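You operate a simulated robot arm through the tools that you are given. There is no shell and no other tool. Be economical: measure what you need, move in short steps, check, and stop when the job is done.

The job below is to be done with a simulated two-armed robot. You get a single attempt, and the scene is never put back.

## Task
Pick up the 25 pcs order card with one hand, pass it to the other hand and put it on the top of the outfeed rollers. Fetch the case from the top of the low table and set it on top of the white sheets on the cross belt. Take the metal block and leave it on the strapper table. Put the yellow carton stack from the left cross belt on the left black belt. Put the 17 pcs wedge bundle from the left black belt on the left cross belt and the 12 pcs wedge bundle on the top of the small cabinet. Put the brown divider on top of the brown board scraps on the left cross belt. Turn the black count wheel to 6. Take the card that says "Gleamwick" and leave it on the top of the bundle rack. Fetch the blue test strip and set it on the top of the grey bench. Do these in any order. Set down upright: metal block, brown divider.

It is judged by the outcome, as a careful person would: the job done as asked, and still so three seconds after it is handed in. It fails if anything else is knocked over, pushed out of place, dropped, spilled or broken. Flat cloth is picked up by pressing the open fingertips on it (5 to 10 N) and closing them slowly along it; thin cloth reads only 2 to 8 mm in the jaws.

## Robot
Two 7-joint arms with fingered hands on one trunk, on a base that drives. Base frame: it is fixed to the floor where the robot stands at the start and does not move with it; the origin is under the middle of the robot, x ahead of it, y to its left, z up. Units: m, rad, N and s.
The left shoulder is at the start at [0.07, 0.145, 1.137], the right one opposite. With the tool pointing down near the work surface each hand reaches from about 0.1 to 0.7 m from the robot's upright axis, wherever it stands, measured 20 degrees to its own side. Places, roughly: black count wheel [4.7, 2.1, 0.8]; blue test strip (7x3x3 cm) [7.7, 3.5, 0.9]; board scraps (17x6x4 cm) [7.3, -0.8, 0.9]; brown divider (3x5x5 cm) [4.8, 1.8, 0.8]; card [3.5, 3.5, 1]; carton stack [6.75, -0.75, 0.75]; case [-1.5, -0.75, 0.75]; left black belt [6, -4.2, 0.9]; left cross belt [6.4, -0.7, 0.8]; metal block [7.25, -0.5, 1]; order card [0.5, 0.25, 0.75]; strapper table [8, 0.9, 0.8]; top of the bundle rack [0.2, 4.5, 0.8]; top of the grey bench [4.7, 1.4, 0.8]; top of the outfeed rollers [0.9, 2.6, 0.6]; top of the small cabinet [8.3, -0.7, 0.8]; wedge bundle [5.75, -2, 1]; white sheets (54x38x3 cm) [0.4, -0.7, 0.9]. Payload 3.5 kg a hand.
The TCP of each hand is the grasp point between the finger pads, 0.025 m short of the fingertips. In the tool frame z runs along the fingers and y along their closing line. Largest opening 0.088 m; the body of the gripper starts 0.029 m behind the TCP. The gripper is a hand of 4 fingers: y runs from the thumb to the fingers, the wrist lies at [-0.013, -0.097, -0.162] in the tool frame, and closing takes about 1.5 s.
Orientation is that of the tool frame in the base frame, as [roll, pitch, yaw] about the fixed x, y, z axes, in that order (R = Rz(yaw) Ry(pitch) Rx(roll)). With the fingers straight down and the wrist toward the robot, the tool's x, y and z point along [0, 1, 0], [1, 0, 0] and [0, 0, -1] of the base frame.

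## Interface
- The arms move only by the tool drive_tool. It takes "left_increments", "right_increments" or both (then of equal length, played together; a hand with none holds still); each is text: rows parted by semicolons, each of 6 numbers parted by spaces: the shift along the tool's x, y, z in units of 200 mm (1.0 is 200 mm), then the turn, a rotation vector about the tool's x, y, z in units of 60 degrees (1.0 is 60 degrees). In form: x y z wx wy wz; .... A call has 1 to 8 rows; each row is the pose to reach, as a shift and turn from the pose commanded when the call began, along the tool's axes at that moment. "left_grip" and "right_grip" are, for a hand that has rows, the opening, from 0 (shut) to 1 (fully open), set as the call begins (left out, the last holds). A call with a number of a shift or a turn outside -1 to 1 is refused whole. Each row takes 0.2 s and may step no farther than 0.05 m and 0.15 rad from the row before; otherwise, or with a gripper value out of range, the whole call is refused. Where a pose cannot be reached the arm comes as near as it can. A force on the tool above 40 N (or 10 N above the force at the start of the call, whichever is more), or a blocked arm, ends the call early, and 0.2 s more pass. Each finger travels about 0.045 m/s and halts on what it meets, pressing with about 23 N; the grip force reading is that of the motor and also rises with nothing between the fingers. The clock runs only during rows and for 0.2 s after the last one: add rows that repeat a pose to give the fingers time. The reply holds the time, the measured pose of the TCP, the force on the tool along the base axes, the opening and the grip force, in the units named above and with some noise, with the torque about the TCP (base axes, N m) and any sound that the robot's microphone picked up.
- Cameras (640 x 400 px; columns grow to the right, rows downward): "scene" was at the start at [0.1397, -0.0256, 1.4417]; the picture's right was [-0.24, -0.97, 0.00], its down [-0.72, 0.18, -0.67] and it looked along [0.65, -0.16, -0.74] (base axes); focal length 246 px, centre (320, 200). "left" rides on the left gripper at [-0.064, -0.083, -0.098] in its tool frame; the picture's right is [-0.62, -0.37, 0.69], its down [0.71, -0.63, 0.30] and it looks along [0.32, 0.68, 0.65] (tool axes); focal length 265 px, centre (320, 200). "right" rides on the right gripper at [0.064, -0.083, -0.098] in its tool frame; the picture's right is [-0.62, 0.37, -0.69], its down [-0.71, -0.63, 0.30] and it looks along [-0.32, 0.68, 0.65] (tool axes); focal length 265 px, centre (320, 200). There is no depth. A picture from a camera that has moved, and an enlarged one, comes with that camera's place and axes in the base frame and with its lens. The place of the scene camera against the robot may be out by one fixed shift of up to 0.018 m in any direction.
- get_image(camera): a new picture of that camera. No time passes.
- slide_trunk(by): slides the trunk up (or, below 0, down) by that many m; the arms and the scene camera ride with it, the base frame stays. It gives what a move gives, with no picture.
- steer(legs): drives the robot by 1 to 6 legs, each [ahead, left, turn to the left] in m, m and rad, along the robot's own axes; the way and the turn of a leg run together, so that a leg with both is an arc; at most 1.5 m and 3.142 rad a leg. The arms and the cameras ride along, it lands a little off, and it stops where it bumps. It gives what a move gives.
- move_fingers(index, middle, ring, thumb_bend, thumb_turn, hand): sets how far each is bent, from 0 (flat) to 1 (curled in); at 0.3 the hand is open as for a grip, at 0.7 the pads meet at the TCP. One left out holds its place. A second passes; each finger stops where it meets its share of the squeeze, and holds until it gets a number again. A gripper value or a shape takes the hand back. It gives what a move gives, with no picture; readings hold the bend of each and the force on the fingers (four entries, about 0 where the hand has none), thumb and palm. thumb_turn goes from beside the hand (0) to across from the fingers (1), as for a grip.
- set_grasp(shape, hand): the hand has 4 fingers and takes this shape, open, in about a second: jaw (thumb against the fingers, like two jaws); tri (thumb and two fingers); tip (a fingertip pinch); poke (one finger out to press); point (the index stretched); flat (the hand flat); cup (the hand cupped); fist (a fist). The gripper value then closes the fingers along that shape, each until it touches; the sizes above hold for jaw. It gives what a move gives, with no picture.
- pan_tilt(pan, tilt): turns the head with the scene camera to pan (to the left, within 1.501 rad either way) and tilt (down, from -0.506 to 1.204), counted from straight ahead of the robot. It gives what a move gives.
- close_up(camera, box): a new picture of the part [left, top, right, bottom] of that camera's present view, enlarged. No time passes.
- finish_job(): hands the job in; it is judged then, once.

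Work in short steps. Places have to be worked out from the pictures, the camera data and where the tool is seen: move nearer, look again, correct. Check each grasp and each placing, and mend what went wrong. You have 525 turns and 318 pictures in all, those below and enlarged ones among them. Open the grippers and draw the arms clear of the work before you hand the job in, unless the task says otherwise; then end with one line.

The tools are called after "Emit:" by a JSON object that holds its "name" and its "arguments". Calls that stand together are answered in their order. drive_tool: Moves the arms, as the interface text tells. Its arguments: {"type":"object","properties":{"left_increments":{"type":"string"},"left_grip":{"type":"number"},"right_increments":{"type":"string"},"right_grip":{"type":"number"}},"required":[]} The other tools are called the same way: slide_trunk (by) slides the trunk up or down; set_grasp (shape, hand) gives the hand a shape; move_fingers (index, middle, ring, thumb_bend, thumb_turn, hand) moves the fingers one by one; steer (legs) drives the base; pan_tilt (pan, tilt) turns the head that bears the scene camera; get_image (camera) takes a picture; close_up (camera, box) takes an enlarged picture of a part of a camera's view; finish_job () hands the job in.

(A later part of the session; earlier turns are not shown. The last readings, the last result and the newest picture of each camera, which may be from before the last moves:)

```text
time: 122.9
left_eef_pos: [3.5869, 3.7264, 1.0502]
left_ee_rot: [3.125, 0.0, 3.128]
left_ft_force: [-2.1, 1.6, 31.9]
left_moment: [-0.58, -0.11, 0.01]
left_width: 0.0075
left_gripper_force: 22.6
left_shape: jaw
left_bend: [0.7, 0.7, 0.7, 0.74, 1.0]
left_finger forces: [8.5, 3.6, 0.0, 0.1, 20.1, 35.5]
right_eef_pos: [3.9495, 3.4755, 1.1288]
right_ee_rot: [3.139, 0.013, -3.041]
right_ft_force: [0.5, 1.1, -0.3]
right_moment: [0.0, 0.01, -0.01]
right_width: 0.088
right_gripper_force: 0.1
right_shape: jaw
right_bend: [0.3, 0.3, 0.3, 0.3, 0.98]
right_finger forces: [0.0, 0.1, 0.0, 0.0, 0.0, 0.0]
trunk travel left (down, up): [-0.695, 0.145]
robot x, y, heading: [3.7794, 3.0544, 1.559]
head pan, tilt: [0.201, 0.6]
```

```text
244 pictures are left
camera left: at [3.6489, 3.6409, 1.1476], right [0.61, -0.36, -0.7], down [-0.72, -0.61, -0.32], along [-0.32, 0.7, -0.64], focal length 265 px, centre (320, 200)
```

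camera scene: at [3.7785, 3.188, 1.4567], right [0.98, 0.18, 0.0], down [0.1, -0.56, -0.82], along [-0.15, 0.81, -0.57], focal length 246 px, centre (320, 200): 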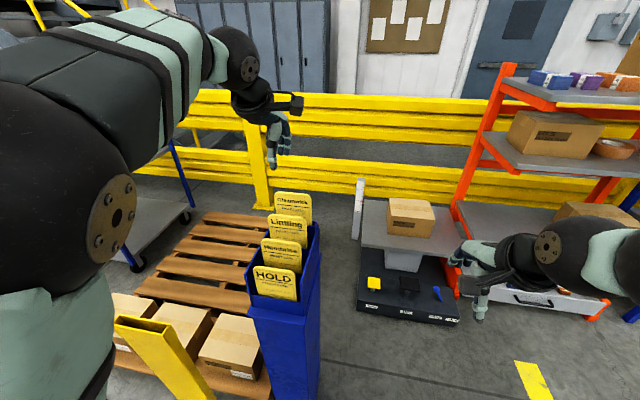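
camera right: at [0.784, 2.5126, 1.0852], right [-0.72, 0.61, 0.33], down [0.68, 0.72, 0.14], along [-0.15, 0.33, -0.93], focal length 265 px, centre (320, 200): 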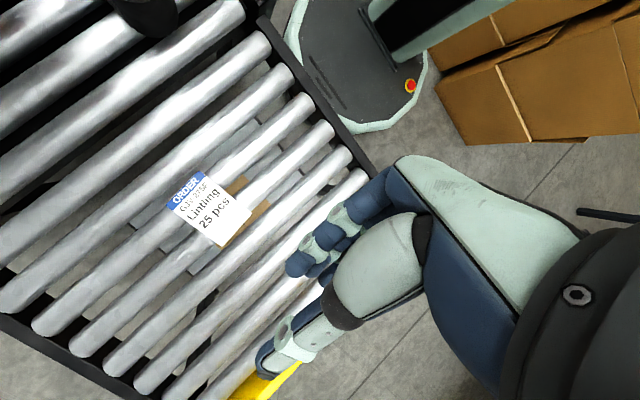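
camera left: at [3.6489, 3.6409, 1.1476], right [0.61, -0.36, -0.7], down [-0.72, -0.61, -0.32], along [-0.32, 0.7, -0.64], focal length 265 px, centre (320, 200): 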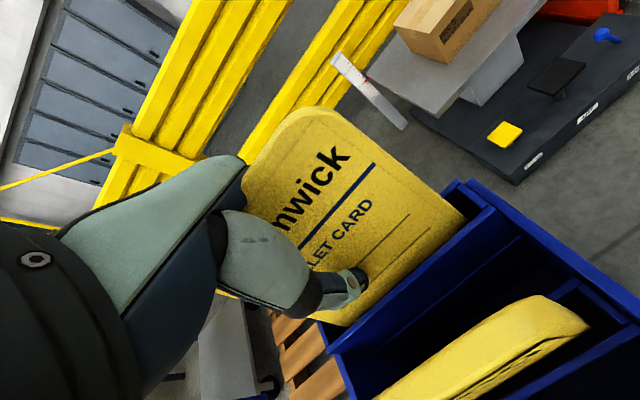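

The card top touched the palm, but it's gripped (7.5 mm thick). Lift it out.

Emit:
{"name": "drive_tool", "arguments": {"left_increments": "0 0 -0.15 0 0 0; 0 0 -0.35 0 0 0; 0 0 -0.55 0 0 0; 0 0 -0.75 0 0 0; 0 0 -0.9 0 0 0; 0 0 -1 0 0 0"}}

Emit:
{"name": "get_image", "arguments": {"camera": "left"}}

Emit:
{"name": "get_image", "arguments": {"camera": "scene"}}

```text
time: 124.3
left_eef_pos: [3.5864, 3.7294, 1.2411]
left_ee_rot: [3.142, 0.003, 3.128]
left_ft_force: [-0.5, 0.5, 0.1]
left_moment: [0.03, -0.01, 0.0]
left_width: 0.0062
left_gripper_force: 23.2
left_shape: jaw
left_bend: [0.7, 0.7, 0.7, 0.74, 1.0]
left_finger forces: [10.9, 5.5, 0.0, 0.1, 16.5, 8.9]
right_eef_pos: [3.9488, 3.4812, 1.1268]
right_ee_rot: [-3.138, 0.013, -3.04]
right_ft_force: [-0.3, -0.7, 0.3]
right_moment: [-0.01, 0.02, -0.03]
right_width: 0.0882
right_gripper_force: 0.1
right_shape: jaw
right_bend: [0.3, 0.3, 0.3, 0.3, 0.98]
right_finger forces: [0.0, 0.1, 0.0, 0.0, 0.0, 0.1]
trunk travel left (down, up): [-0.695, 0.145]
robot x, y, heading: [3.7817, 3.0544, 1.554]
head pan, tilt: [0.201, 0.6]
```

```text
243 pictures are left
camera left: at [3.6483, 3.6451, 1.3397], right [0.62, -0.37, -0.69], down [-0.72, -0.62, -0.31], along [-0.31, 0.69, -0.65], focal length 265 px, centre (320, 200)
```

left: 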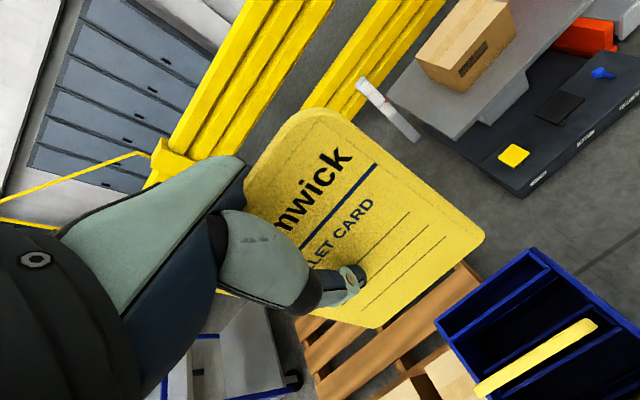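

```text
242 pictures are left
camera scene: at [3.7778, 3.1877, 1.4567], right [0.98, 0.18, 0.0], down [0.1, -0.56, -0.82], along [-0.15, 0.81, -0.57], focal length 246 px, centre (320, 200)
```

scene: 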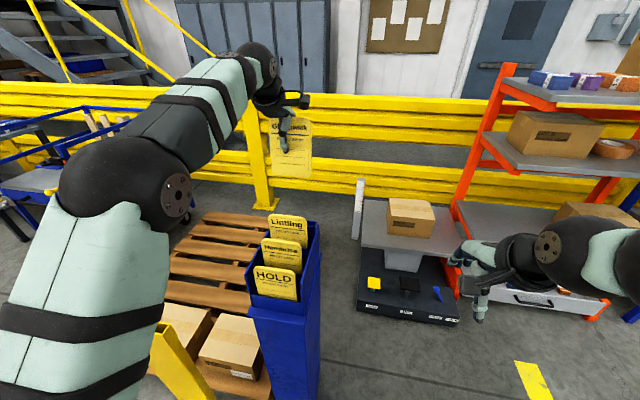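

Card is out. Retract the hand, raise the trunk slightly, then drive toward the bundle rack.

Emit:
{"name": "slide_trunk", "arguments": {"by": 0.1}}

Emit:
{"name": "steer", "arguments": {"legs": [[-0.25, 0, 0], [0, 1.2, 0], [0.5, 1.2, 0], [0.03, 1.1, 0]]}}

Emit:
{"name": "pan_tilt", "arguments": {"pan": 0, "tilt": 0.6}}

Emit:
{"name": "get_image", "arguments": {"camera": "scene"}}

```text
time: 125.6
left_eef_pos: [3.5871, 3.7293, 1.3406]
left_ee_rot: [3.139, 0.0, 3.127]
left_ft_force: [0.0, 0.3, -1.0]
left_moment: [-0.01, 0.01, 0.01]
left_width: 0.006
left_gripper_force: 23.0
left_shape: jaw
left_bend: [0.7, 0.7, 0.7, 0.74, 1.0]
left_finger forces: [10.9, 5.5, 0.1, 0.1, 16.4, 8.9]
right_eef_pos: [3.9489, 3.4814, 1.2273]
right_ee_rot: [-3.14, 0.013, -3.042]
right_ft_force: [1.0, 0.3, 0.3]
right_moment: [-0.02, 0.01, 0.02]
right_width: 0.0878
right_gripper_force: 0.0
right_shape: jaw
right_bend: [0.3, 0.3, 0.3, 0.3, 0.98]
right_finger forces: [0.1, 0.0, 0.0, 0.0, 0.0, 0.0]
trunk travel left (down, up): [-0.795, 0.045]
robot x, y, heading: [3.7795, 3.0583, 1.558]
head pan, tilt: [0.201, 0.6]
```

```text
time: 144.5
left_eef_pos: [0.111, 4.118, 1.3424]
left_ee_rot: [3.137, 0.0, 3.116]
left_ft_force: [0.6, -0.3, -0.8]
left_moment: [0.01, 0.01, 0.01]
left_width: 0.0061
left_gripper_force: 22.9
left_shape: jaw
left_bend: [0.7, 0.7, 0.7, 0.74, 1.0]
left_finger forces: [10.9, 5.4, 0.0, 0.0, 16.5, 8.9]
right_eef_pos: [0.4698, 3.864, 1.2278]
right_ee_rot: [3.141, 0.013, -3.055]
right_ft_force: [0.4, -0.2, 0.4]
right_moment: [-0.02, 0.02, -0.01]
right_width: 0.088
right_gripper_force: 0.1
right_shape: jaw
right_bend: [0.3, 0.3, 0.3, 0.3, 0.98]
right_finger forces: [0.0, 0.1, 0.0, 0.0, 0.0, 0.0]
trunk travel left (down, up): [-0.795, 0.045]
robot x, y, heading: [0.2965, 3.4432, 1.545]
head pan, tilt: [0.201, 0.6]
```

```text
time: 145.2
left_eef_pos: [0.1108, 4.1171, 1.341]
left_ee_rot: [3.137, 0.0, 3.117]
left_ft_force: [0.0, 0.1, 0.0]
left_moment: [0.03, 0.05, -0.02]
left_width: 0.0058
left_gripper_force: 23.4
left_shape: jaw
left_bend: [0.7, 0.7, 0.7, 0.74, 1.0]
left_finger forces: [10.9, 5.6, 0.1, 0.0, 16.5, 8.8]
right_eef_pos: [0.4677, 3.8645, 1.2267]
right_ee_rot: [-3.14, 0.013, -3.055]
right_ft_force: [-0.5, -0.3, -0.5]
right_moment: [0.0, -0.01, 0.02]
right_width: 0.0879
right_gripper_force: 0.0
right_shape: jaw
right_bend: [0.3, 0.3, 0.3, 0.3, 0.98]
right_finger forces: [0.0, 0.0, 0.0, 0.1, 0.0, 0.0]
trunk travel left (down, up): [-0.795, 0.045]
robot x, y, heading: [0.2925, 3.4415, 1.543]
head pan, tilt: [0.0, 0.6]
```

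```text
241 pictures are left
camera scene: at [0.313, 3.575, 1.5567], right [1.0, -0.03, 0.0], down [-0.02, -0.56, -0.82], along [0.02, 0.82, -0.57], focal length 246 px, centre (320, 200)
```

scene: 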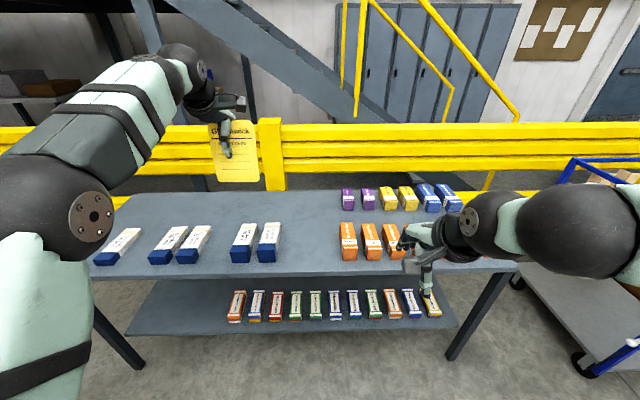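

The rack top has a free gap at x≈0.17–0.42 (y 4.2–4.7, z≈0.8). Move the robot so the left hand faces it.

Emit:
{"name": "steer", "arguments": {"legs": [[0.33, -0.17, 0.025]]}}

Emit:
{"name": "get_image", "arguments": {"camera": "scene"}}

Emit:
{"name": "get_image", "arguments": {"camera": "left"}}

```text
time: 147.6
left_eef_pos: [0.2692, 4.4377, 1.3419]
left_ee_rot: [3.138, 0.002, 3.139]
left_ft_force: [-0.5, -0.1, -0.4]
left_moment: [0.0, 0.0, -0.01]
left_width: 0.0062
left_gripper_force: 23.2
left_shape: jaw
left_bend: [0.7, 0.7, 0.7, 0.74, 1.0]
left_finger forces: [10.9, 5.5, 0.0, 0.0, 16.5, 8.8]
right_eef_pos: [0.6337, 4.193, 1.229]
right_ee_rot: [3.141, 0.012, -3.032]
right_ft_force: [-0.2, -0.2, -0.1]
right_moment: [0.0, -0.01, -0.04]
right_width: 0.088
right_gripper_force: 0.0
right_shape: jaw
right_bend: [0.3, 0.3, 0.3, 0.3, 0.98]
right_finger forces: [0.0, 0.0, 0.0, 0.1, 0.0, 0.1]
trunk travel left (down, up): [-0.795, 0.045]
robot x, y, heading: [0.471, 3.769, 1.561]
head pan, tilt: [0.0, 0.6]
```

```text
240 pictures are left
camera scene: at [0.4851, 3.8996, 1.557], right [1.0, 0.0, 0.0], down [0.0, -0.56, -0.83], along [0.0, 0.83, -0.56], focal length 246 px, centre (320, 200)
```

scene: 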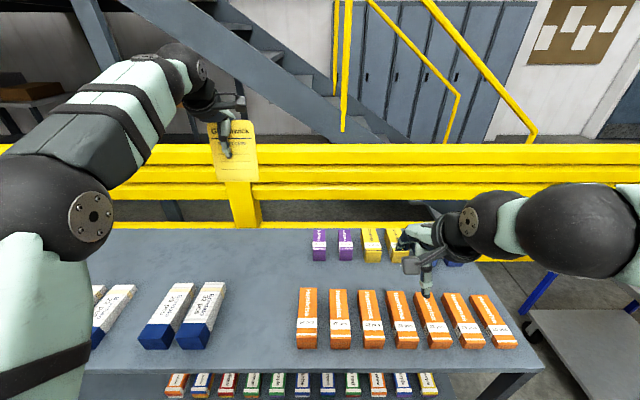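

```text
239 pictures are left
camera left: at [0.3328, 4.354, 1.4405], right [0.62, -0.37, -0.69], down [-0.71, -0.63, -0.31], along [-0.32, 0.69, -0.65], focal length 265 px, centre (320, 200)
```

left: 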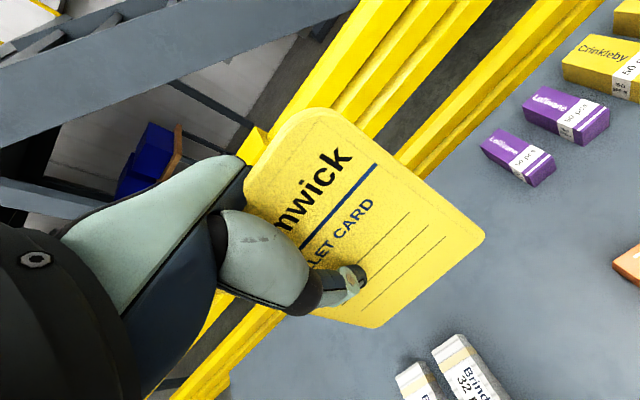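

Tilt the hand 40° (card bottom forward) and lower toward the rack with the arm.

Emit:
{"name": "drive_tool", "arguments": {"left_increments": "0.02 -0.05 0.1 -0.13 0 0; 0.05 -0.1 0.3 -0.26 0 0; 0.08 -0.1 0.5 -0.39 0 0; 0.1 -0.1 0.7 -0.52 0 0; 0.1 -0.1 0.85 -0.65 0 0; 0.1 -0.1 1 -0.667 0 0"}}

Emit:
{"name": "get_image", "arguments": {"camera": "scene"}}

```text
time: 149.0
left_eef_pos: [0.2513, 4.4211, 1.1385]
left_ee_rot: [2.443, 0.001, 3.141]
left_ft_force: [0.4, 0.5, -0.7]
left_moment: [0.04, 0.0, 0.01]
left_width: 0.006
left_gripper_force: 23.0
left_shape: jaw
left_bend: [0.7, 0.7, 0.7, 0.75, 1.0]
left_finger forces: [11.3, 5.8, 0.0, 0.1, 17.2, 5.0]
right_eef_pos: [0.6348, 4.1966, 1.2272]
right_ee_rot: [-3.138, 0.012, -3.031]
right_ft_force: [0.3, 0.8, 0.6]
right_moment: [-0.04, -0.03, 0.01]
right_width: 0.088
right_gripper_force: 0.0
right_shape: jaw
right_bend: [0.3, 0.3, 0.3, 0.3, 0.98]
right_finger forces: [0.0, 0.1, 0.1, 0.0, 0.1, 0.0]
trunk travel left (down, up): [-0.795, 0.045]
robot x, y, heading: [0.472, 3.7715, 1.567]
head pan, tilt: [0.0, 0.6]
```

```text
238 pictures are left
camera scene: at [0.4857, 3.9038, 1.5566], right [1.0, 0.0, 0.0], down [0.0, -0.57, -0.82], along [0.0, 0.82, -0.57], focal length 246 px, centre (320, 200)
```

scene: 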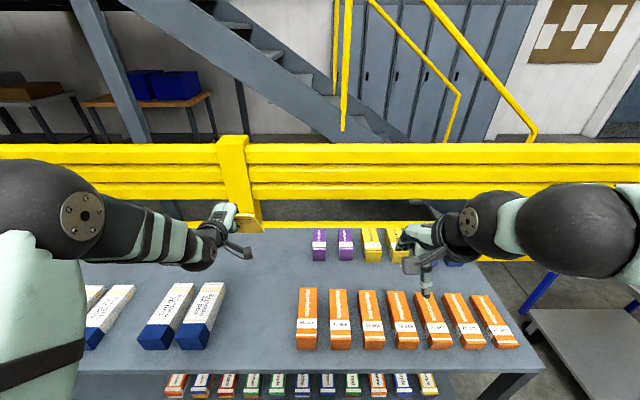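

Emit:
{"name": "drive_tool", "arguments": {"left_increments": "-0.1 -0.116 0.138 0 0 0; -0.2 -0.232 0.276 0 0 0; -0.2 -0.347 0.413 0 0 0; -0.2 -0.463 0.551 0 0 0; -0.2 -0.579 0.689 0 0 0"}}

Emit:
{"name": "get_image", "arguments": {"camera": "scene"}}

Emit:
{"name": "get_image", "arguments": {"camera": "left"}}

```text
time: 150.2
left_eef_pos: [0.2879, 4.4193, 0.9606]
left_ee_rot: [2.44, 0.0, -3.141]
left_ft_force: [-0.3, -0.1, -0.9]
left_moment: [0.01, -0.01, 0.01]
left_width: 0.006
left_gripper_force: 23.3
left_shape: jaw
left_bend: [0.7, 0.7, 0.7, 0.75, 1.0]
left_finger forces: [11.5, 5.8, 0.0, 0.0, 17.3, 4.3]
right_eef_pos: [0.6346, 4.1976, 1.2274]
right_ee_rot: [-3.14, 0.012, -3.03]
right_ft_force: [-0.2, 0.0, -0.3]
right_moment: [-0.04, -0.03, -0.01]
right_width: 0.0877
right_gripper_force: 0.1
right_shape: jaw
right_bend: [0.3, 0.3, 0.3, 0.3, 0.98]
right_finger forces: [0.1, 0.0, 0.1, 0.0, 0.0, 0.0]
trunk travel left (down, up): [-0.795, 0.045]
robot x, y, heading: [0.4711, 3.7623, 1.57]
head pan, tilt: [0.0, 0.6]
```

```text
237 pictures are left
camera scene: at [0.486, 3.9036, 1.5566], right [1.0, 0.0, 0.0], down [0.0, -0.57, -0.82], along [0.0, 0.82, -0.57], focal length 246 px, centre (320, 200)
```

scene: 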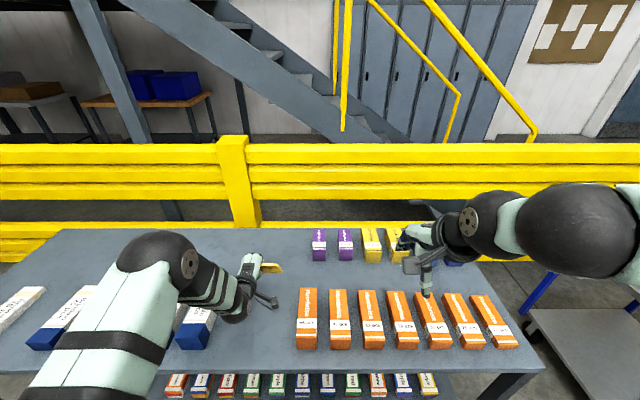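

```text
236 pictures are left
camera left: at [0.3527, 4.2925, 0.9826], right [0.62, 0.16, -0.77], down [-0.71, -0.28, -0.64], along [-0.32, 0.94, -0.06], focal length 265 px, centre (320, 200)
```

left: 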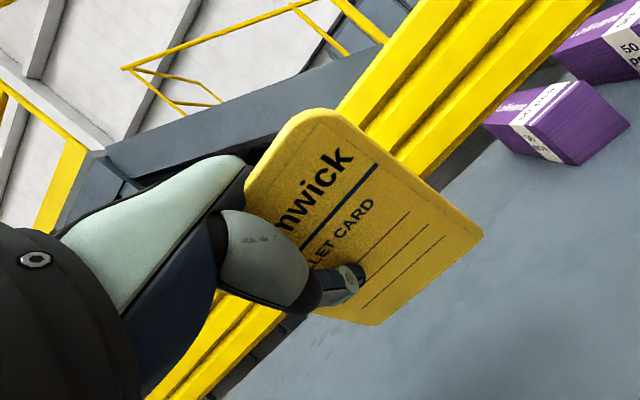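

Emit:
{"name": "drive_tool", "arguments": {"left_increments": "0 -0.032 0.038 0 0 0; 0 -0.064 0.077 0 0 0; 0 -0.08 0.096 0 0 0"}}

Emit:
{"name": "close_up", "arguments": {"camera": "scene", "box": [80, 200, 340, 380]}}

```text
time: 151.0
left_eef_pos: [0.291, 4.4207, 0.9359]
left_ee_rot: [2.44, 0.0, 3.141]
left_ft_force: [0.7, -0.4, 0.0]
left_moment: [-0.01, 0.03, -0.03]
left_width: 0.0058
left_gripper_force: 23.0
left_shape: jaw
left_bend: [0.7, 0.7, 0.7, 0.75, 1.0]
left_finger forces: [11.5, 5.8, 0.0, 0.0, 17.3, 4.3]
right_eef_pos: [0.6364, 4.1942, 1.226]
right_ee_rot: [3.141, 0.013, -3.029]
right_ft_force: [0.5, -0.8, -0.7]
right_moment: [0.0, -0.01, 0.02]
right_width: 0.0879
right_gripper_force: 0.0
right_shape: jaw
right_bend: [0.3, 0.3, 0.3, 0.3, 0.98]
right_finger forces: [0.1, 0.1, 0.1, 0.1, 0.0, 0.0]
trunk travel left (down, up): [-0.795, 0.045]
robot x, y, heading: [0.4711, 3.7701, 1.567]
head pan, tilt: [0.0, 0.6]
```

```text
2.22 times, centred on (210, 290) of scene
camera zoom: at [0.4862, 3.9015, 1.5568], right [1.0, 0.0, 0.0], down [0.0, -0.56, -0.83], along [0.0, 0.83, -0.56], focal length 547 px, centre (564, 0)
```

zoom: 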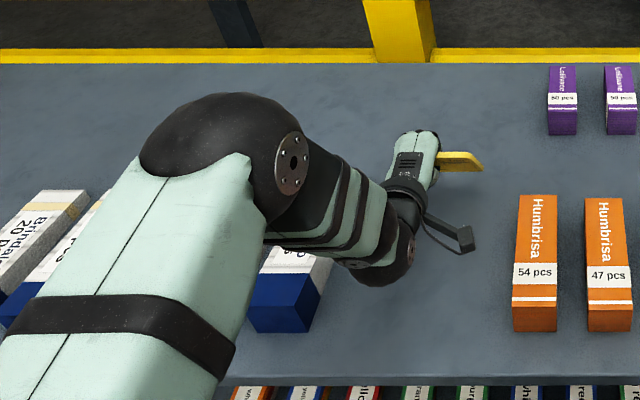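

Emit:
{"name": "drive_tool", "arguments": {"left_increments": "0 -0.032 0.038 0 0 0; 0 -0.064 0.077 0 0 0"}}

Emit:
{"name": "drive_tool", "arguments": {"left_increments": "0 -0.032 0.038 0 0 0"}}

Emit:
{"name": "get_image", "arguments": {"camera": "left"}}

```text
time: 151.6
left_eef_pos: [0.2911, 4.4211, 0.9148]
left_ee_rot: [2.44, 0.002, 3.141]
left_ft_force: [0.2, -0.6, -0.6]
left_moment: [0.0, 0.02, -0.01]
left_width: 0.006
left_gripper_force: 22.7
left_shape: jaw
left_bend: [0.7, 0.7, 0.7, 0.75, 1.0]
left_finger forces: [11.5, 5.9, 0.1, 0.0, 17.4, 4.3]
right_eef_pos: [0.6342, 4.1956, 1.2272]
right_ee_rot: [-3.141, 0.013, -3.028]
right_ft_force: [0.1, -0.9, -0.1]
right_moment: [0.04, 0.02, -0.02]
right_width: 0.0877
right_gripper_force: 0.0
right_shape: jaw
right_bend: [0.3, 0.3, 0.3, 0.3, 0.98]
right_finger forces: [0.0, 0.0, 0.1, 0.0, 0.0, 0.0]
trunk travel left (down, up): [-0.795, 0.045]
robot x, y, heading: [0.472, 3.7716, 1.567]
head pan, tilt: [0.0, 0.6]
```

```text
time: 152.0
left_eef_pos: [0.291, 4.4199, 0.9049]
left_ee_rot: [2.44, 0.001, 3.141]
left_ft_force: [0.4, -0.4, 0.2]
left_moment: [-0.02, -0.05, 0.02]
left_width: 0.0058
left_gripper_force: 22.7
left_shape: jaw
left_bend: [0.7, 0.7, 0.7, 0.75, 1.0]
left_finger forces: [11.5, 5.8, 0.0, 0.0, 17.4, 4.2]
right_eef_pos: [0.6345, 4.1951, 1.2274]
right_ee_rot: [-3.139, 0.013, -3.031]
right_ft_force: [-0.3, 0.1, -0.5]
right_moment: [0.05, 0.02, 0.02]
right_width: 0.0878
right_gripper_force: 0.1
right_shape: jaw
right_bend: [0.3, 0.3, 0.3, 0.3, 0.98]
right_finger forces: [0.0, 0.0, 0.0, 0.1, 0.1, 0.1]
trunk travel left (down, up): [-0.795, 0.045]
robot x, y, heading: [0.4724, 3.7673, 1.569]
head pan, tilt: [0.0, 0.6]
```

```text
234 pictures are left
camera left: at [0.3542, 4.2931, 0.9272], right [0.62, 0.17, -0.77], down [-0.71, -0.28, -0.64], along [-0.32, 0.94, -0.06], focal length 265 px, centre (320, 200)
```

left: 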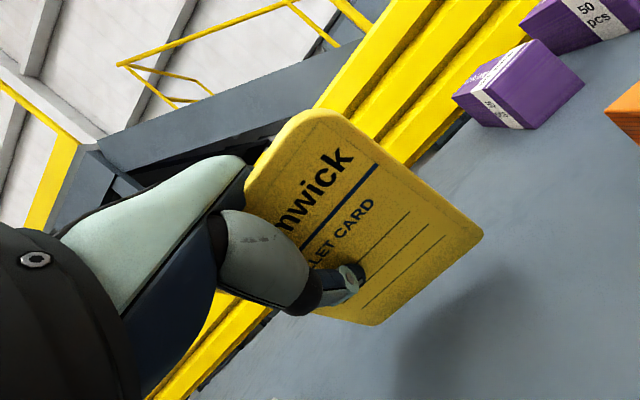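

Emit:
{"name": "drive_tool", "arguments": {"left_increments": "0 -0.032 0.038 0 0 0; 0 -0.064 0.077 0 0 0"}}

Emit:
{"name": "close_up", "arguments": {"camera": "scene", "box": [80, 200, 340, 380]}}

Emit:
{"name": "get_image", "arguments": {"camera": "left"}}

```text
time: 152.6
left_eef_pos: [0.2901, 4.4205, 0.8863]
left_ee_rot: [2.439, 0.001, 3.141]
left_ft_force: [-1.0, -0.6, -0.4]
left_moment: [-0.03, -0.02, 0.0]
left_width: 0.006
left_gripper_force: 23.6
left_shape: jaw
left_bend: [0.7, 0.7, 0.7, 0.75, 1.0]
left_finger forces: [11.5, 5.7, 0.0, 0.0, 17.3, 4.2]
right_eef_pos: [0.6346, 4.1966, 1.2273]
right_ee_rot: [-3.14, 0.012, -3.028]
right_ft_force: [1.0, 0.6, 0.0]
right_moment: [0.0, 0.01, 0.0]
right_width: 0.0879
right_gripper_force: 0.1
right_shape: jaw
right_bend: [0.3, 0.3, 0.3, 0.3, 0.98]
right_finger forces: [0.1, 0.1, 0.0, 0.0, 0.0, 0.0]
trunk travel left (down, up): [-0.795, 0.045]
robot x, y, heading: [0.4724, 3.7724, 1.566]
head pan, tilt: [0.0, 0.6]
```

```text
2.22 times, centred on (210, 290) of scene
camera zoom: at [0.4859, 3.9023, 1.5567], right [1.0, 0.0, 0.0], down [0.0, -0.57, -0.82], along [0.0, 0.82, -0.57], focal length 547 px, centre (564, 0)
```

zoom: 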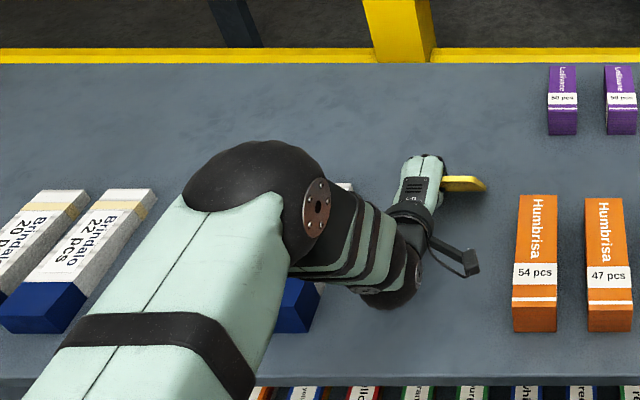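

```text
232 pictures are left
camera left: at [0.3533, 4.2943, 0.9076], right [0.62, 0.16, -0.77], down [-0.71, -0.28, -0.64], along [-0.32, 0.94, -0.06], focal length 265 px, centre (320, 200)
```

left: 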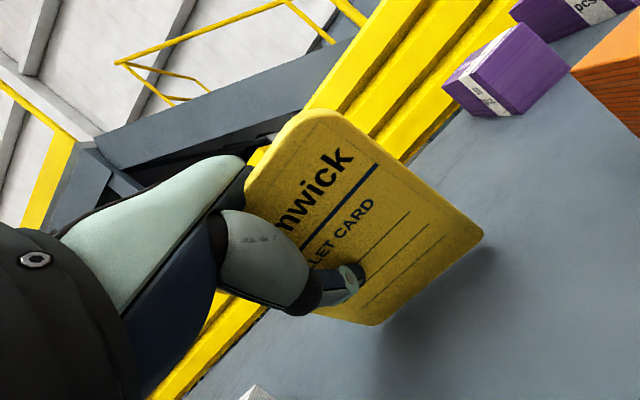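

Emit:
{"name": "drive_tool", "arguments": {"left_increments": "0 -0.032 0.038 0 0 0; 0 -0.064 0.077 0 0 0"}}

Emit:
{"name": "drive_tool", "arguments": {"left_increments": "0 -0.032 0.038 0 0 0"}}

Emit:
{"name": "get_image", "arguments": {"camera": "left"}}

```text
time: 153.2
left_eef_pos: [0.2918, 4.4208, 0.8716]
left_ee_rot: [2.43, 0.001, 3.141]
left_ft_force: [1.2, -5.6, 15.4]
left_moment: [0.4, 0.16, 0.03]
left_width: 0.0062
left_gripper_force: 22.5
left_shape: jaw
left_bend: [0.7, 0.7, 0.7, 0.76, 1.0]
left_finger forces: [16.9, 9.8, 3.0, 0.1, 22.2, 0.0]
right_eef_pos: [0.6363, 4.1916, 1.2288]
right_ee_rot: [3.137, 0.011, -3.029]
right_ft_force: [0.1, 0.2, -0.8]
right_moment: [-0.04, -0.03, 0.01]
right_width: 0.0878
right_gripper_force: 0.1
right_shape: jaw
right_bend: [0.3, 0.3, 0.3, 0.3, 0.98]
right_finger forces: [0.1, 0.0, 0.1, 0.0, 0.0, 0.0]
trunk travel left (down, up): [-0.795, 0.045]
robot x, y, heading: [0.4711, 3.7684, 1.568]
head pan, tilt: [0.0, 0.6]
```

```text
time: 153.6
left_eef_pos: [0.2913, 4.4179, 0.8667]
left_ee_rot: [2.417, -0.001, -3.141]
left_ft_force: [0.4, -13.0, 36.3]
left_moment: [0.94, 0.28, 0.06]
left_width: 0.0065
left_gripper_force: 22.7
left_shape: jaw
left_bend: [0.7, 0.7, 0.7, 0.77, 1.0]
left_finger forces: [23.5, 14.8, 4.1, 0.1, 26.1, 0.0]
right_eef_pos: [0.6374, 4.1862, 1.2313]
right_ee_rot: [3.133, 0.013, -3.031]
right_ft_force: [0.8, 0.3, -1.1]
right_moment: [0.02, 0.0, 0.02]
right_width: 0.088
right_gripper_force: 0.0
right_shape: jaw
right_bend: [0.3, 0.3, 0.3, 0.3, 0.98]
right_finger forces: [0.1, 0.0, 0.0, 0.0, 0.0, 0.0]
trunk travel left (down, up): [-0.795, 0.045]
robot x, y, heading: [0.4733, 3.77, 1.567]
head pan, tilt: [0.0, 0.6]
```

```text
231 pictures are left
camera left: at [0.355, 4.2909, 0.886], right [0.62, 0.18, -0.76], down [-0.72, -0.27, -0.65], along [-0.32, 0.95, -0.04], focal length 265 px, centre (320, 200)
```

left: 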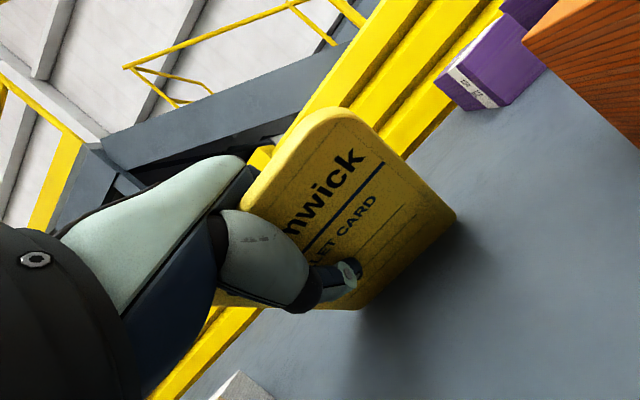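

Bottom edge is on the rack. Back off 8 mm, then open.

Emit:
{"name": "drive_tool", "arguments": {"left_increments": "0 0.026 -0.031 0 0 0"}}

Emit:
{"name": "drive_tool", "arguments": {"left_increments": "0 0 0 0 0 0; 0 0 0 0 0 0; 0 0 0 0 0 0; 0 0 0 0 0 0; 0 0 0 0 0 0; 0 0 0 0 0 0; 0 0 0 0 0 0", "left_grip": 1}}

Emit:
{"name": "get_image", "arguments": {"camera": "left"}}

```text
time: 154.0
left_eef_pos: [0.2919, 4.4184, 0.8692]
left_ee_rot: [2.431, -0.001, 3.139]
left_ft_force: [-1.1, -2.8, 20.1]
left_moment: [0.85, 0.23, 0.06]
left_width: 0.0066
left_gripper_force: 22.8
left_shape: jaw
left_bend: [0.7, 0.7, 0.7, 0.77, 1.0]
left_finger forces: [21.2, 12.6, 2.9, 0.0, 23.9, 0.0]
right_eef_pos: [0.6348, 4.1909, 1.2289]
right_ee_rot: [3.136, 0.011, -3.029]
right_ft_force: [0.2, 0.2, -0.7]
right_moment: [-0.02, 0.01, -0.01]
right_width: 0.0881
right_gripper_force: 0.2
right_shape: jaw
right_bend: [0.3, 0.3, 0.3, 0.3, 0.98]
right_finger forces: [0.1, 0.1, 0.1, 0.1, 0.0, 0.0]
trunk travel left (down, up): [-0.795, 0.045]
robot x, y, heading: [0.4726, 3.7704, 1.569]
head pan, tilt: [0.0, 0.6]
```

```text
time: 155.6
left_eef_pos: [0.2917, 4.4209, 0.8649]
left_ee_rot: [2.441, 0.002, 3.139]
left_ft_force: [0.0, 0.0, -0.3]
left_moment: [0.01, 0.01, -0.03]
left_width: 0.0878
left_gripper_force: 0.1
left_shape: jaw
left_bend: [0.3, 0.3, 0.3, 0.3, 0.98]
left_finger forces: [0.0, 0.0, 0.0, 0.1, 0.1, 0.0]
right_eef_pos: [0.6344, 4.1971, 1.2269]
right_ee_rot: [-3.142, 0.013, -3.029]
right_ft_force: [-0.5, -0.7, -0.4]
right_moment: [-0.02, -0.04, 0.0]
right_width: 0.0879
right_gripper_force: 0.1
right_shape: jaw
right_bend: [0.3, 0.3, 0.3, 0.3, 0.98]
right_finger forces: [0.0, 0.0, 0.0, 0.1, 0.0, 0.1]
trunk travel left (down, up): [-0.795, 0.045]
robot x, y, heading: [0.4724, 3.7664, 1.568]
head pan, tilt: [0.0, 0.6]
```

```text
230 pictures are left
camera left: at [0.3545, 4.2944, 0.886], right [0.62, 0.16, -0.77], down [-0.71, -0.28, -0.64], along [-0.32, 0.94, -0.06], focal length 265 px, centre (320, 200)
```

left: 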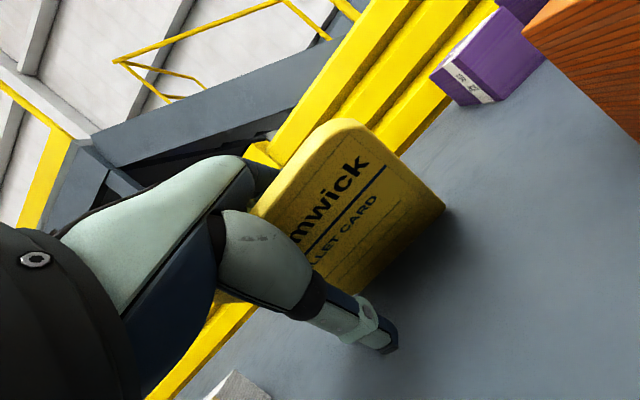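

The card leans on the thumb base. Move the hand straight back slowly so the card reclines.

Emit:
{"name": "drive_tool", "arguments": {"left_increments": "0 -0.05 -0.042 0 0 0; 0 -0.1 -0.084 0 0 0; 0 -0.15 -0.126 0 0 0"}}

Emit:
{"name": "get_image", "arguments": {"camera": "left"}}

```text
time: 156.4
left_eef_pos: [0.2918, 4.382, 0.8631]
left_ee_rot: [2.442, -0.001, -3.141]
left_ft_force: [0.2, 0.4, 1.2]
left_moment: [0.03, -0.02, 0.02]
left_width: 0.0879
left_gripper_force: 0.0
left_shape: jaw
left_bend: [0.3, 0.3, 0.3, 0.3, 0.98]
left_finger forces: [0.0, 0.0, 0.0, 0.1, 0.1, 0.1]
right_eef_pos: [0.6348, 4.1956, 1.2283]
right_ee_rot: [3.141, 0.011, -3.03]
right_ft_force: [-0.1, 0.0, 0.1]
right_moment: [0.01, 0.0, 0.0]
right_width: 0.0879
right_gripper_force: 0.0
right_shape: jaw
right_bend: [0.3, 0.3, 0.3, 0.3, 0.98]
right_finger forces: [0.0, 0.1, 0.1, 0.0, 0.0, 0.0]
trunk travel left (down, up): [-0.795, 0.045]
robot x, y, heading: [0.4734, 3.7663, 1.569]
head pan, tilt: [0.0, 0.6]
```

```text
229 pictures are left
camera left: at [0.3544, 4.2551, 0.8852], right [0.62, 0.17, -0.77], down [-0.71, -0.28, -0.64], along [-0.32, 0.94, -0.06], focal length 265 px, centre (320, 200)
```

left: 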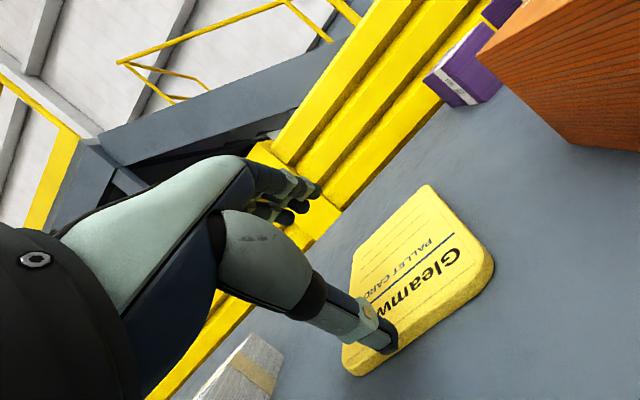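

The card now lies on the rack. Lift the hand away.

Emit:
{"name": "drive_tool", "arguments": {"left_increments": "0 0.16 -0.19 0 0 0; 0 0.32 -0.38 0 0 0; 0 0.45 -0.57 0 0 0; 0 0.5 -0.76 0 0 0; 0 0.5 -0.95 0 0 0"}}

Emit:
{"name": "get_image", "arguments": {"camera": "scene"}}

```text
time: 157.6
left_eef_pos: [0.2906, 4.3355, 1.0755]
left_ee_rot: [2.439, 0.001, 3.141]
left_ft_force: [1.0, -0.1, 0.5]
left_moment: [0.0, -0.01, -0.03]
left_width: 0.088
left_gripper_force: 0.1
left_shape: jaw
left_bend: [0.3, 0.3, 0.3, 0.3, 0.98]
left_finger forces: [0.0, 0.0, 0.0, 0.1, 0.0, 0.1]
right_eef_pos: [0.6341, 4.1936, 1.228]
right_ee_rot: [3.141, 0.012, -3.029]
right_ft_force: [0.5, -0.2, -0.1]
right_moment: [-0.02, 0.01, 0.01]
right_width: 0.088
right_gripper_force: 0.1
right_shape: jaw
right_bend: [0.3, 0.3, 0.3, 0.3, 0.98]
right_finger forces: [0.0, 0.0, 0.0, 0.0, 0.1, 0.0]
trunk travel left (down, up): [-0.795, 0.045]
robot x, y, heading: [0.4715, 3.7691, 1.568]
head pan, tilt: [0.0, 0.6]
```

```text
228 pictures are left
camera scene: at [0.486, 3.8992, 1.5569], right [1.0, 0.0, 0.0], down [0.0, -0.56, -0.83], along [0.0, 0.83, -0.56], focal length 246 px, centre (320, 200)
```

scene: 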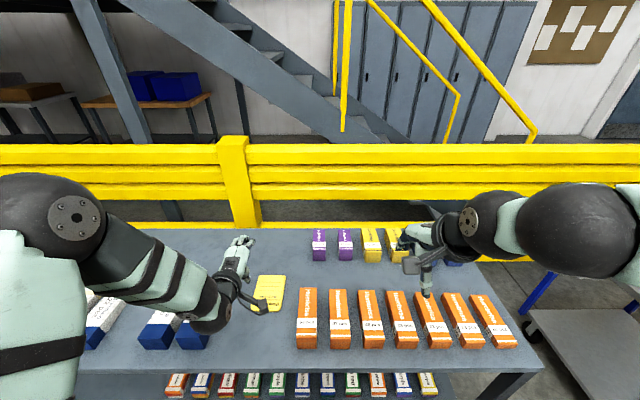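

Gleamwick card is on the rack. Straighten the left hand and raise it, then back out along the corridor towards the low table.

Emit:
{"name": "drive_tool", "arguments": {"left_increments": "0 0 -0.1 0.13 0 0; 0 0 -0.2 0.26 0 0; 0 0 -0.3 0.39 0 0; 0 0 -0.4 0.52 0 0; 0 0 -0.5 0.65 0 0; 0 0 -0.5 0.667 0 0"}}

Emit:
{"name": "steer", "arguments": {"legs": [[-0.42, 0.25, 0], [-0.9, 0.03, 0], [-0.5, 0.1, 0]]}}

Emit:
{"name": "get_image", "arguments": {"camera": "scene"}}

```text
time: 159.0
left_eef_pos: [0.2907, 4.2712, 1.1489]
left_ee_rot: [3.141, -0.001, 3.139]
left_ft_force: [-0.4, -0.2, -0.3]
left_moment: [0.0, -0.02, 0.0]
left_width: 0.0877
left_gripper_force: 0.0
left_shape: jaw
left_bend: [0.3, 0.3, 0.3, 0.3, 0.98]
left_finger forces: [0.1, 0.0, 0.0, 0.0, 0.1, 0.0]
right_eef_pos: [0.6356, 4.1968, 1.2286]
right_ee_rot: [-3.14, 0.01, -3.029]
right_ft_force: [-0.2, -0.5, -0.5]
right_moment: [-0.03, -0.01, 0.03]
right_width: 0.0877
right_gripper_force: 0.2
right_shape: jaw
right_bend: [0.3, 0.3, 0.3, 0.3, 0.98]
right_finger forces: [0.0, 0.1, 0.1, 0.1, 0.1, 0.1]
trunk travel left (down, up): [-0.795, 0.045]
robot x, y, heading: [0.4728, 3.7675, 1.567]
head pan, tilt: [0.0, 0.6]
```

```text
time: 168.9
left_eef_pos: [-0.1052, 2.4553, 1.1498]
left_ee_rot: [3.14, -0.002, 3.119]
left_ft_force: [0.8, 0.8, -0.2]
left_moment: [0.0, 0.02, -0.03]
left_width: 0.0877
left_gripper_force: 0.0
left_shape: jaw
left_bend: [0.3, 0.3, 0.3, 0.3, 0.98]
left_finger forces: [0.0, 0.0, 0.0, 0.1, 0.0, 0.1]
right_eef_pos: [0.2374, 2.3719, 1.2276]
right_ee_rot: [-3.139, 0.011, -3.052]
right_ft_force: [0.5, 0.8, -0.2]
right_moment: [0.08, -0.04, -0.02]
right_width: 0.0879
right_gripper_force: 0.0
right_shape: jaw
right_bend: [0.3, 0.3, 0.3, 0.3, 0.98]
right_finger forces: [0.1, 0.1, 0.0, 0.0, 0.0, 0.0]
trunk travel left (down, up): [-0.795, 0.045]
robot x, y, heading: [0.0667, 1.9502, 1.548]
head pan, tilt: [0.0, 0.6]
```

```text
227 pictures are left
camera scene: at [0.0825, 2.0818, 1.5566], right [1.0, -0.02, 0.0], down [-0.01, -0.57, -0.82], along [0.02, 0.82, -0.57], focal length 246 px, centre (320, 200)
```

scene: 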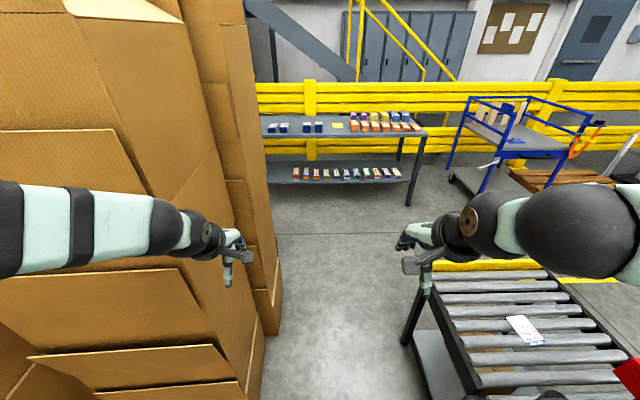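

Emit:
{"name": "steer", "arguments": {"legs": [[-0.6, 0, 0.02], [-0.7, 0.4, 0], [-0.6, 0.1, 0]]}}

Emit:
{"name": "pan_tilt", "arguments": {"pan": 1.5, "tilt": 0.4}}

Emit:
{"name": "get_image", "arguments": {"camera": "scene"}}

```text
time: 171.3
left_eef_pos: [-0.1897, 2.0105, 1.1558]
left_ee_rot: [3.121, 0.008, -2.944]
left_ft_force: [-0.8, 0.3, 0.2]
left_moment: [-0.03, 0.01, 0.03]
left_width: 0.0881
left_gripper_force: 0.1
left_shape: jaw
left_bend: [0.3, 0.3, 0.3, 0.3, 0.98]
left_finger forces: [0.1, 0.0, 0.0, 0.0, 0.0, 0.0]
right_eef_pos: [0.164, 2.0025, 1.2101]
right_ee_rot: [-3.085, 0.016, -2.829]
right_ft_force: [0.7, 1.8, 0.2]
right_moment: [-0.12, -0.02, 0.0]
right_width: 0.0878
right_gripper_force: 0.1
right_shape: jaw
right_bend: [0.3, 0.3, 0.3, 0.3, 0.98]
right_finger forces: [0.0, 0.0, 0.0, 0.0, 0.1, 0.1]
trunk travel left (down, up): [-0.795, 0.045]
robot x, y, heading: [0.0935, 1.5728, 1.773]
head pan, tilt: [0.0, 0.6]
stopped in leg 1: the robot was blocked; the commanded pose is now the measured one
```

```text
time: 172.9
left_eef_pos: [-0.1905, 2.0149, 1.1526]
left_ee_rot: [3.125, 0.01, -2.943]
left_ft_force: [0.8, 0.4, 0.0]
left_moment: [0.0, 0.0, 0.0]
left_width: 0.0879
left_gripper_force: 0.1
left_shape: jaw
left_bend: [0.3, 0.3, 0.3, 0.3, 0.98]
left_finger forces: [0.0, 0.0, 0.0, 0.1, 0.1, 0.1]
right_eef_pos: [0.1626, 2.0075, 1.2125]
right_ee_rot: [-3.094, 0.02, -2.831]
right_ft_force: [0.1, 0.0, 0.6]
right_moment: [0.02, -0.02, -0.01]
right_width: 0.088
right_gripper_force: 0.1
right_shape: jaw
right_bend: [0.3, 0.3, 0.3, 0.3, 0.98]
right_finger forces: [0.0, 0.0, 0.0, 0.0, 0.0, 0.0]
trunk travel left (down, up): [-0.795, 0.045]
robot x, y, heading: [0.095, 1.5707, 1.764]
head pan, tilt: [1.499, 0.4]
```

```text
226 pictures are left
camera scene: at [-0.0123, 1.6224, 1.5729], right [-0.12, 0.99, -0.01], down [0.4, 0.04, -0.92], along [-0.91, -0.12, -0.4], focal length 246 px, centre (320, 200)
```

scene: 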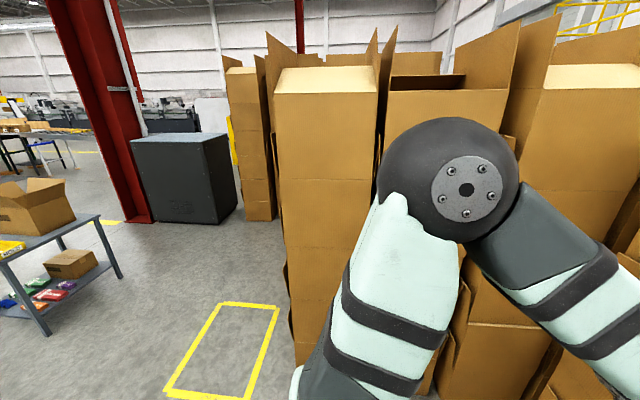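

A bump against the machine mast on the right. Move left away from it first, then continue back.

Emit:
{"name": "steer", "arguments": {"legs": [[0, 0.4, 0], [0, 0, -0.19], [-1.0, 0.1, 0]]}}

Emit:
{"name": "get_image", "arguments": {"camera": "scene"}}

Emit:
{"name": "pan_tilt", "arguments": {"pan": -0.8, "tilt": 0.4}}

Emit:
{"name": "get_image", "arguments": {"camera": "scene"}}

```text
time: 173.7
left_eef_pos: [-0.1937, 2.012, 1.1544]
left_ee_rot: [3.124, 0.004, -2.939]
left_ft_force: [0.2, 0.4, -0.1]
left_moment: [-0.03, 0.02, -0.02]
left_width: 0.0877
left_gripper_force: 0.1
left_shape: jaw
left_bend: [0.3, 0.3, 0.3, 0.3, 0.98]
left_finger forces: [0.1, 0.0, 0.0, 0.0, 0.1, 0.0]
right_eef_pos: [0.1606, 2.0062, 1.2135]
right_ee_rot: [-3.095, 0.016, -2.825]
right_ft_force: [0.8, 0.6, -0.3]
right_moment: [-0.01, -0.02, 0.0]
right_width: 0.0878
right_gripper_force: 0.2
right_shape: jaw
right_bend: [0.3, 0.3, 0.3, 0.3, 0.98]
right_finger forces: [0.0, 0.0, 0.0, 0.0, 0.0, 0.0]
trunk travel left (down, up): [-0.795, 0.045]
robot x, y, heading: [0.091, 1.5703, 1.765]
head pan, tilt: [1.499, 0.4]
stopped in leg 1: the robot was blocked; the commanded pose is now the measured one
```

```text
225 pictures are left
camera scene: at [-0.0104, 1.6202, 1.5737], right [-0.13, 0.99, -0.01], down [0.39, 0.04, -0.92], along [-0.91, -0.12, -0.4], focal length 246 px, centre (320, 200)
```

scene: 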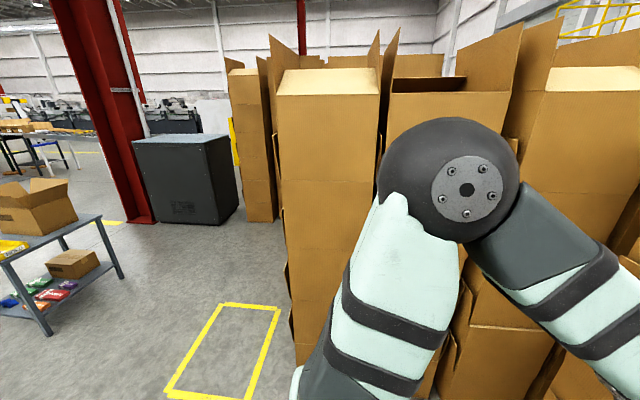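

```text
time: 175.8
left_eef_pos: [-0.1908, 2.014, 1.1541]
left_ee_rot: [3.124, 0.006, -2.942]
left_ft_force: [0.9, 0.3, -0.2]
left_moment: [-0.03, 0.01, 0.0]
left_width: 0.088
left_gripper_force: 0.1
left_shape: jaw
left_bend: [0.3, 0.3, 0.3, 0.3, 0.98]
left_finger forces: [0.0, 0.0, 0.0, 0.0, 0.0, 0.0]
right_eef_pos: [0.1629, 2.0065, 1.2122]
right_ee_rot: [-3.097, 0.014, -2.829]
right_ft_force: [-1.2, -0.3, -0.3]
right_moment: [-0.03, -0.02, -0.02]
right_width: 0.088
right_gripper_force: 0.1
right_shape: jaw
right_bend: [0.3, 0.3, 0.3, 0.3, 0.98]
right_finger forces: [0.0, 0.0, 0.0, 0.0, 0.1, 0.0]
trunk travel left (down, up): [-0.795, 0.045]
robot x, y, heading: [0.0915, 1.5711, 1.767]
head pan, tilt: [-0.799, 0.4]
```

```text
224 pictures are left
camera scene: at [0.1337, 1.7093, 1.5736], right [0.82, -0.57, 0.01], down [-0.21, -0.33, -0.92], along [0.53, 0.75, -0.39], focal length 246 px, centre (320, 200)
```

scene: 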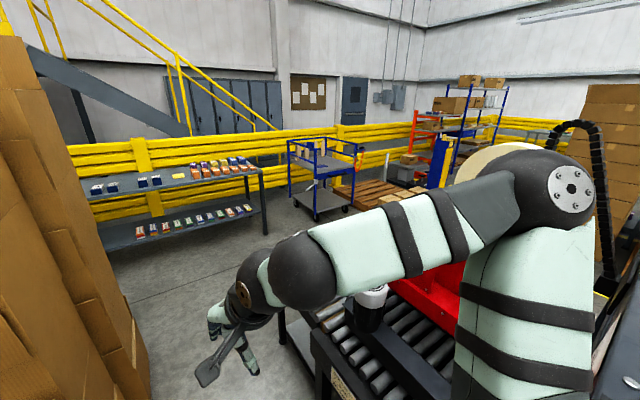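

Emit:
{"name": "pan_tilt", "arguments": {"pan": -1.45, "tilt": 0.55}}

Emit:
{"name": "get_image", "arguments": {"camera": "scene"}}

Emit:
{"name": "pan_tilt", "arguments": {"pan": 1.0, "tilt": 0.9}}

Emit:
{"name": "get_image", "arguments": {"camera": "scene"}}

```text
time: 176.8
left_eef_pos: [-0.1913, 2.014, 1.1533]
left_ee_rot: [3.124, 0.004, -2.943]
left_ft_force: [-0.2, -0.4, -0.5]
left_moment: [-0.03, 0.0, 0.0]
left_width: 0.088
left_gripper_force: 0.2
left_shape: jaw
left_bend: [0.3, 0.3, 0.3, 0.3, 0.98]
left_finger forces: [0.0, 0.0, 0.0, 0.1, 0.0, 0.0]
right_eef_pos: [0.1622, 2.0063, 1.2126]
right_ee_rot: [-3.098, 0.016, -2.83]
right_ft_force: [1.0, -0.3, 0.5]
right_moment: [0.02, 0.0, 0.02]
right_width: 0.0877
right_gripper_force: 0.0
right_shape: jaw
right_bend: [0.3, 0.3, 0.3, 0.3, 0.98]
right_finger forces: [0.1, 0.1, 0.0, 0.1, 0.0, 0.1]
trunk travel left (down, up): [-0.795, 0.045]
robot x, y, heading: [0.0878, 1.5736, 1.766]
head pan, tilt: [-1.45, 0.55]
```

```text
223 pictures are left
camera scene: at [0.1666, 1.6608, 1.5608], right [0.31, -0.95, 0.01], down [-0.49, -0.17, -0.85], along [0.81, 0.26, -0.52], focal length 246 px, centre (320, 200)
```

scene: 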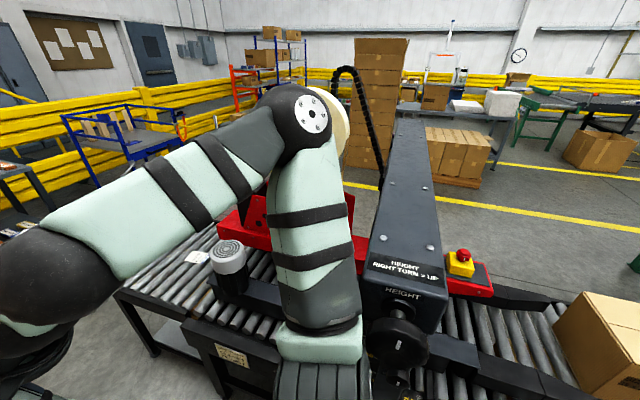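

```text
time: 179.1
left_eef_pos: [-0.1908, 2.0127, 1.1523]
left_ee_rot: [3.125, 0.005, -2.941]
left_ft_force: [-0.9, -0.1, 0.2]
left_moment: [0.02, -0.01, -0.04]
left_width: 0.088
left_gripper_force: 0.0
left_shape: jaw
left_bend: [0.3, 0.3, 0.3, 0.3, 0.98]
left_finger forces: [0.0, 0.0, 0.1, 0.0, 0.0, 0.0]
right_eef_pos: [0.1621, 2.0058, 1.2117]
right_ee_rot: [-3.096, 0.014, -2.827]
right_ft_force: [-0.5, 0.1, 1.0]
right_moment: [0.02, 0.0, 0.01]
right_width: 0.088
right_gripper_force: 0.1
right_shape: jaw
right_bend: [0.3, 0.3, 0.3, 0.3, 0.98]
right_finger forces: [0.0, 0.0, 0.0, 0.0, 0.1, 0.0]
trunk travel left (down, up): [-0.795, 0.045]
robot x, y, heading: [0.0912, 1.5737, 1.768]
head pan, tilt: [1.0, 0.901]
```

```text
222 pictures are left
camera scene: at [0.0113, 1.6601, 1.5302], right [0.37, 0.93, -0.01], down [0.73, -0.29, -0.61], along [-0.57, 0.22, -0.79], focal length 246 px, centre (320, 200)
```

scene: 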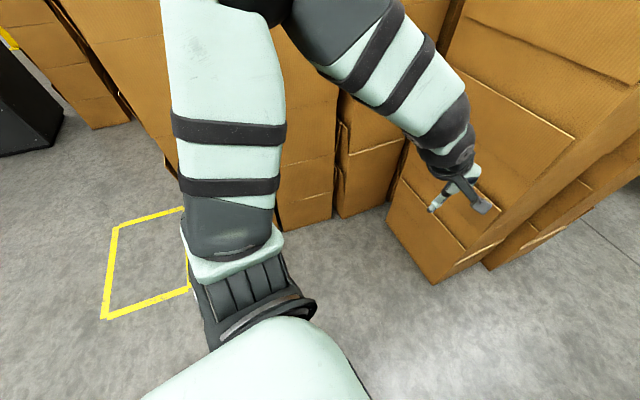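

The right upper arm is against the mast's +y side. Go ahead slightly, then left, straighten and back out.

Emit:
{"name": "steer", "arguments": {"legs": [[0.12, 0.05, 0], [0, 0.3, 0]]}}

Emit:
{"name": "get_image", "arguments": {"camera": "scene"}}

```text
time: 182.0
left_eef_pos: [-0.5383, 2.0545, 1.1614]
left_ee_rot: [3.109, -0.002, -2.952]
left_ft_force: [0.6, 0.4, -0.9]
left_moment: [-0.01, 0.02, 0.03]
left_width: 0.0876
left_gripper_force: 0.2
left_shape: jaw
left_bend: [0.3, 0.3, 0.3, 0.3, 0.98]
left_finger forces: [0.1, 0.1, 0.1, 0.0, 0.0, 0.0]
right_eef_pos: [-0.1836, 2.0442, 1.217]
right_ee_rot: [-3.109, 0.008, -2.838]
right_ft_force: [0.0, 1.2, 0.3]
right_moment: [0.0, 0.04, 0.02]
right_width: 0.088
right_gripper_force: 0.1
right_shape: jaw
right_bend: [0.3, 0.3, 0.3, 0.3, 0.98]
right_finger forces: [0.1, 0.0, 0.1, 0.0, 0.1, 0.0]
trunk travel left (down, up): [-0.795, 0.045]
robot x, y, heading: [-0.2707, 1.6233, 1.756]
head pan, tilt: [1.0, 0.901]
```

```text
221 pictures are left
camera scene: at [-0.3347, 1.6949, 1.5321], right [0.37, 0.93, 0.0], down [0.73, -0.29, -0.62], along [-0.58, 0.23, -0.78], focal length 246 px, centre (320, 200)
```

scene: 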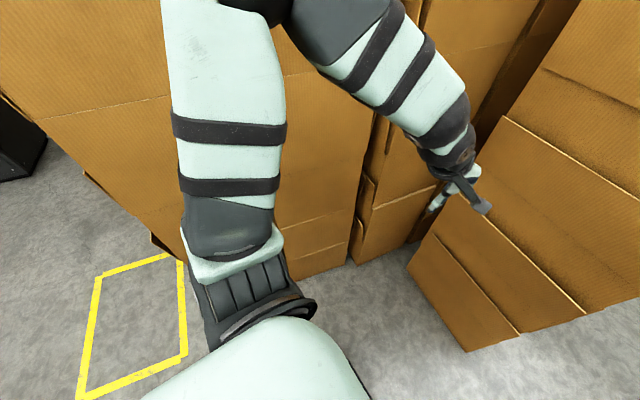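

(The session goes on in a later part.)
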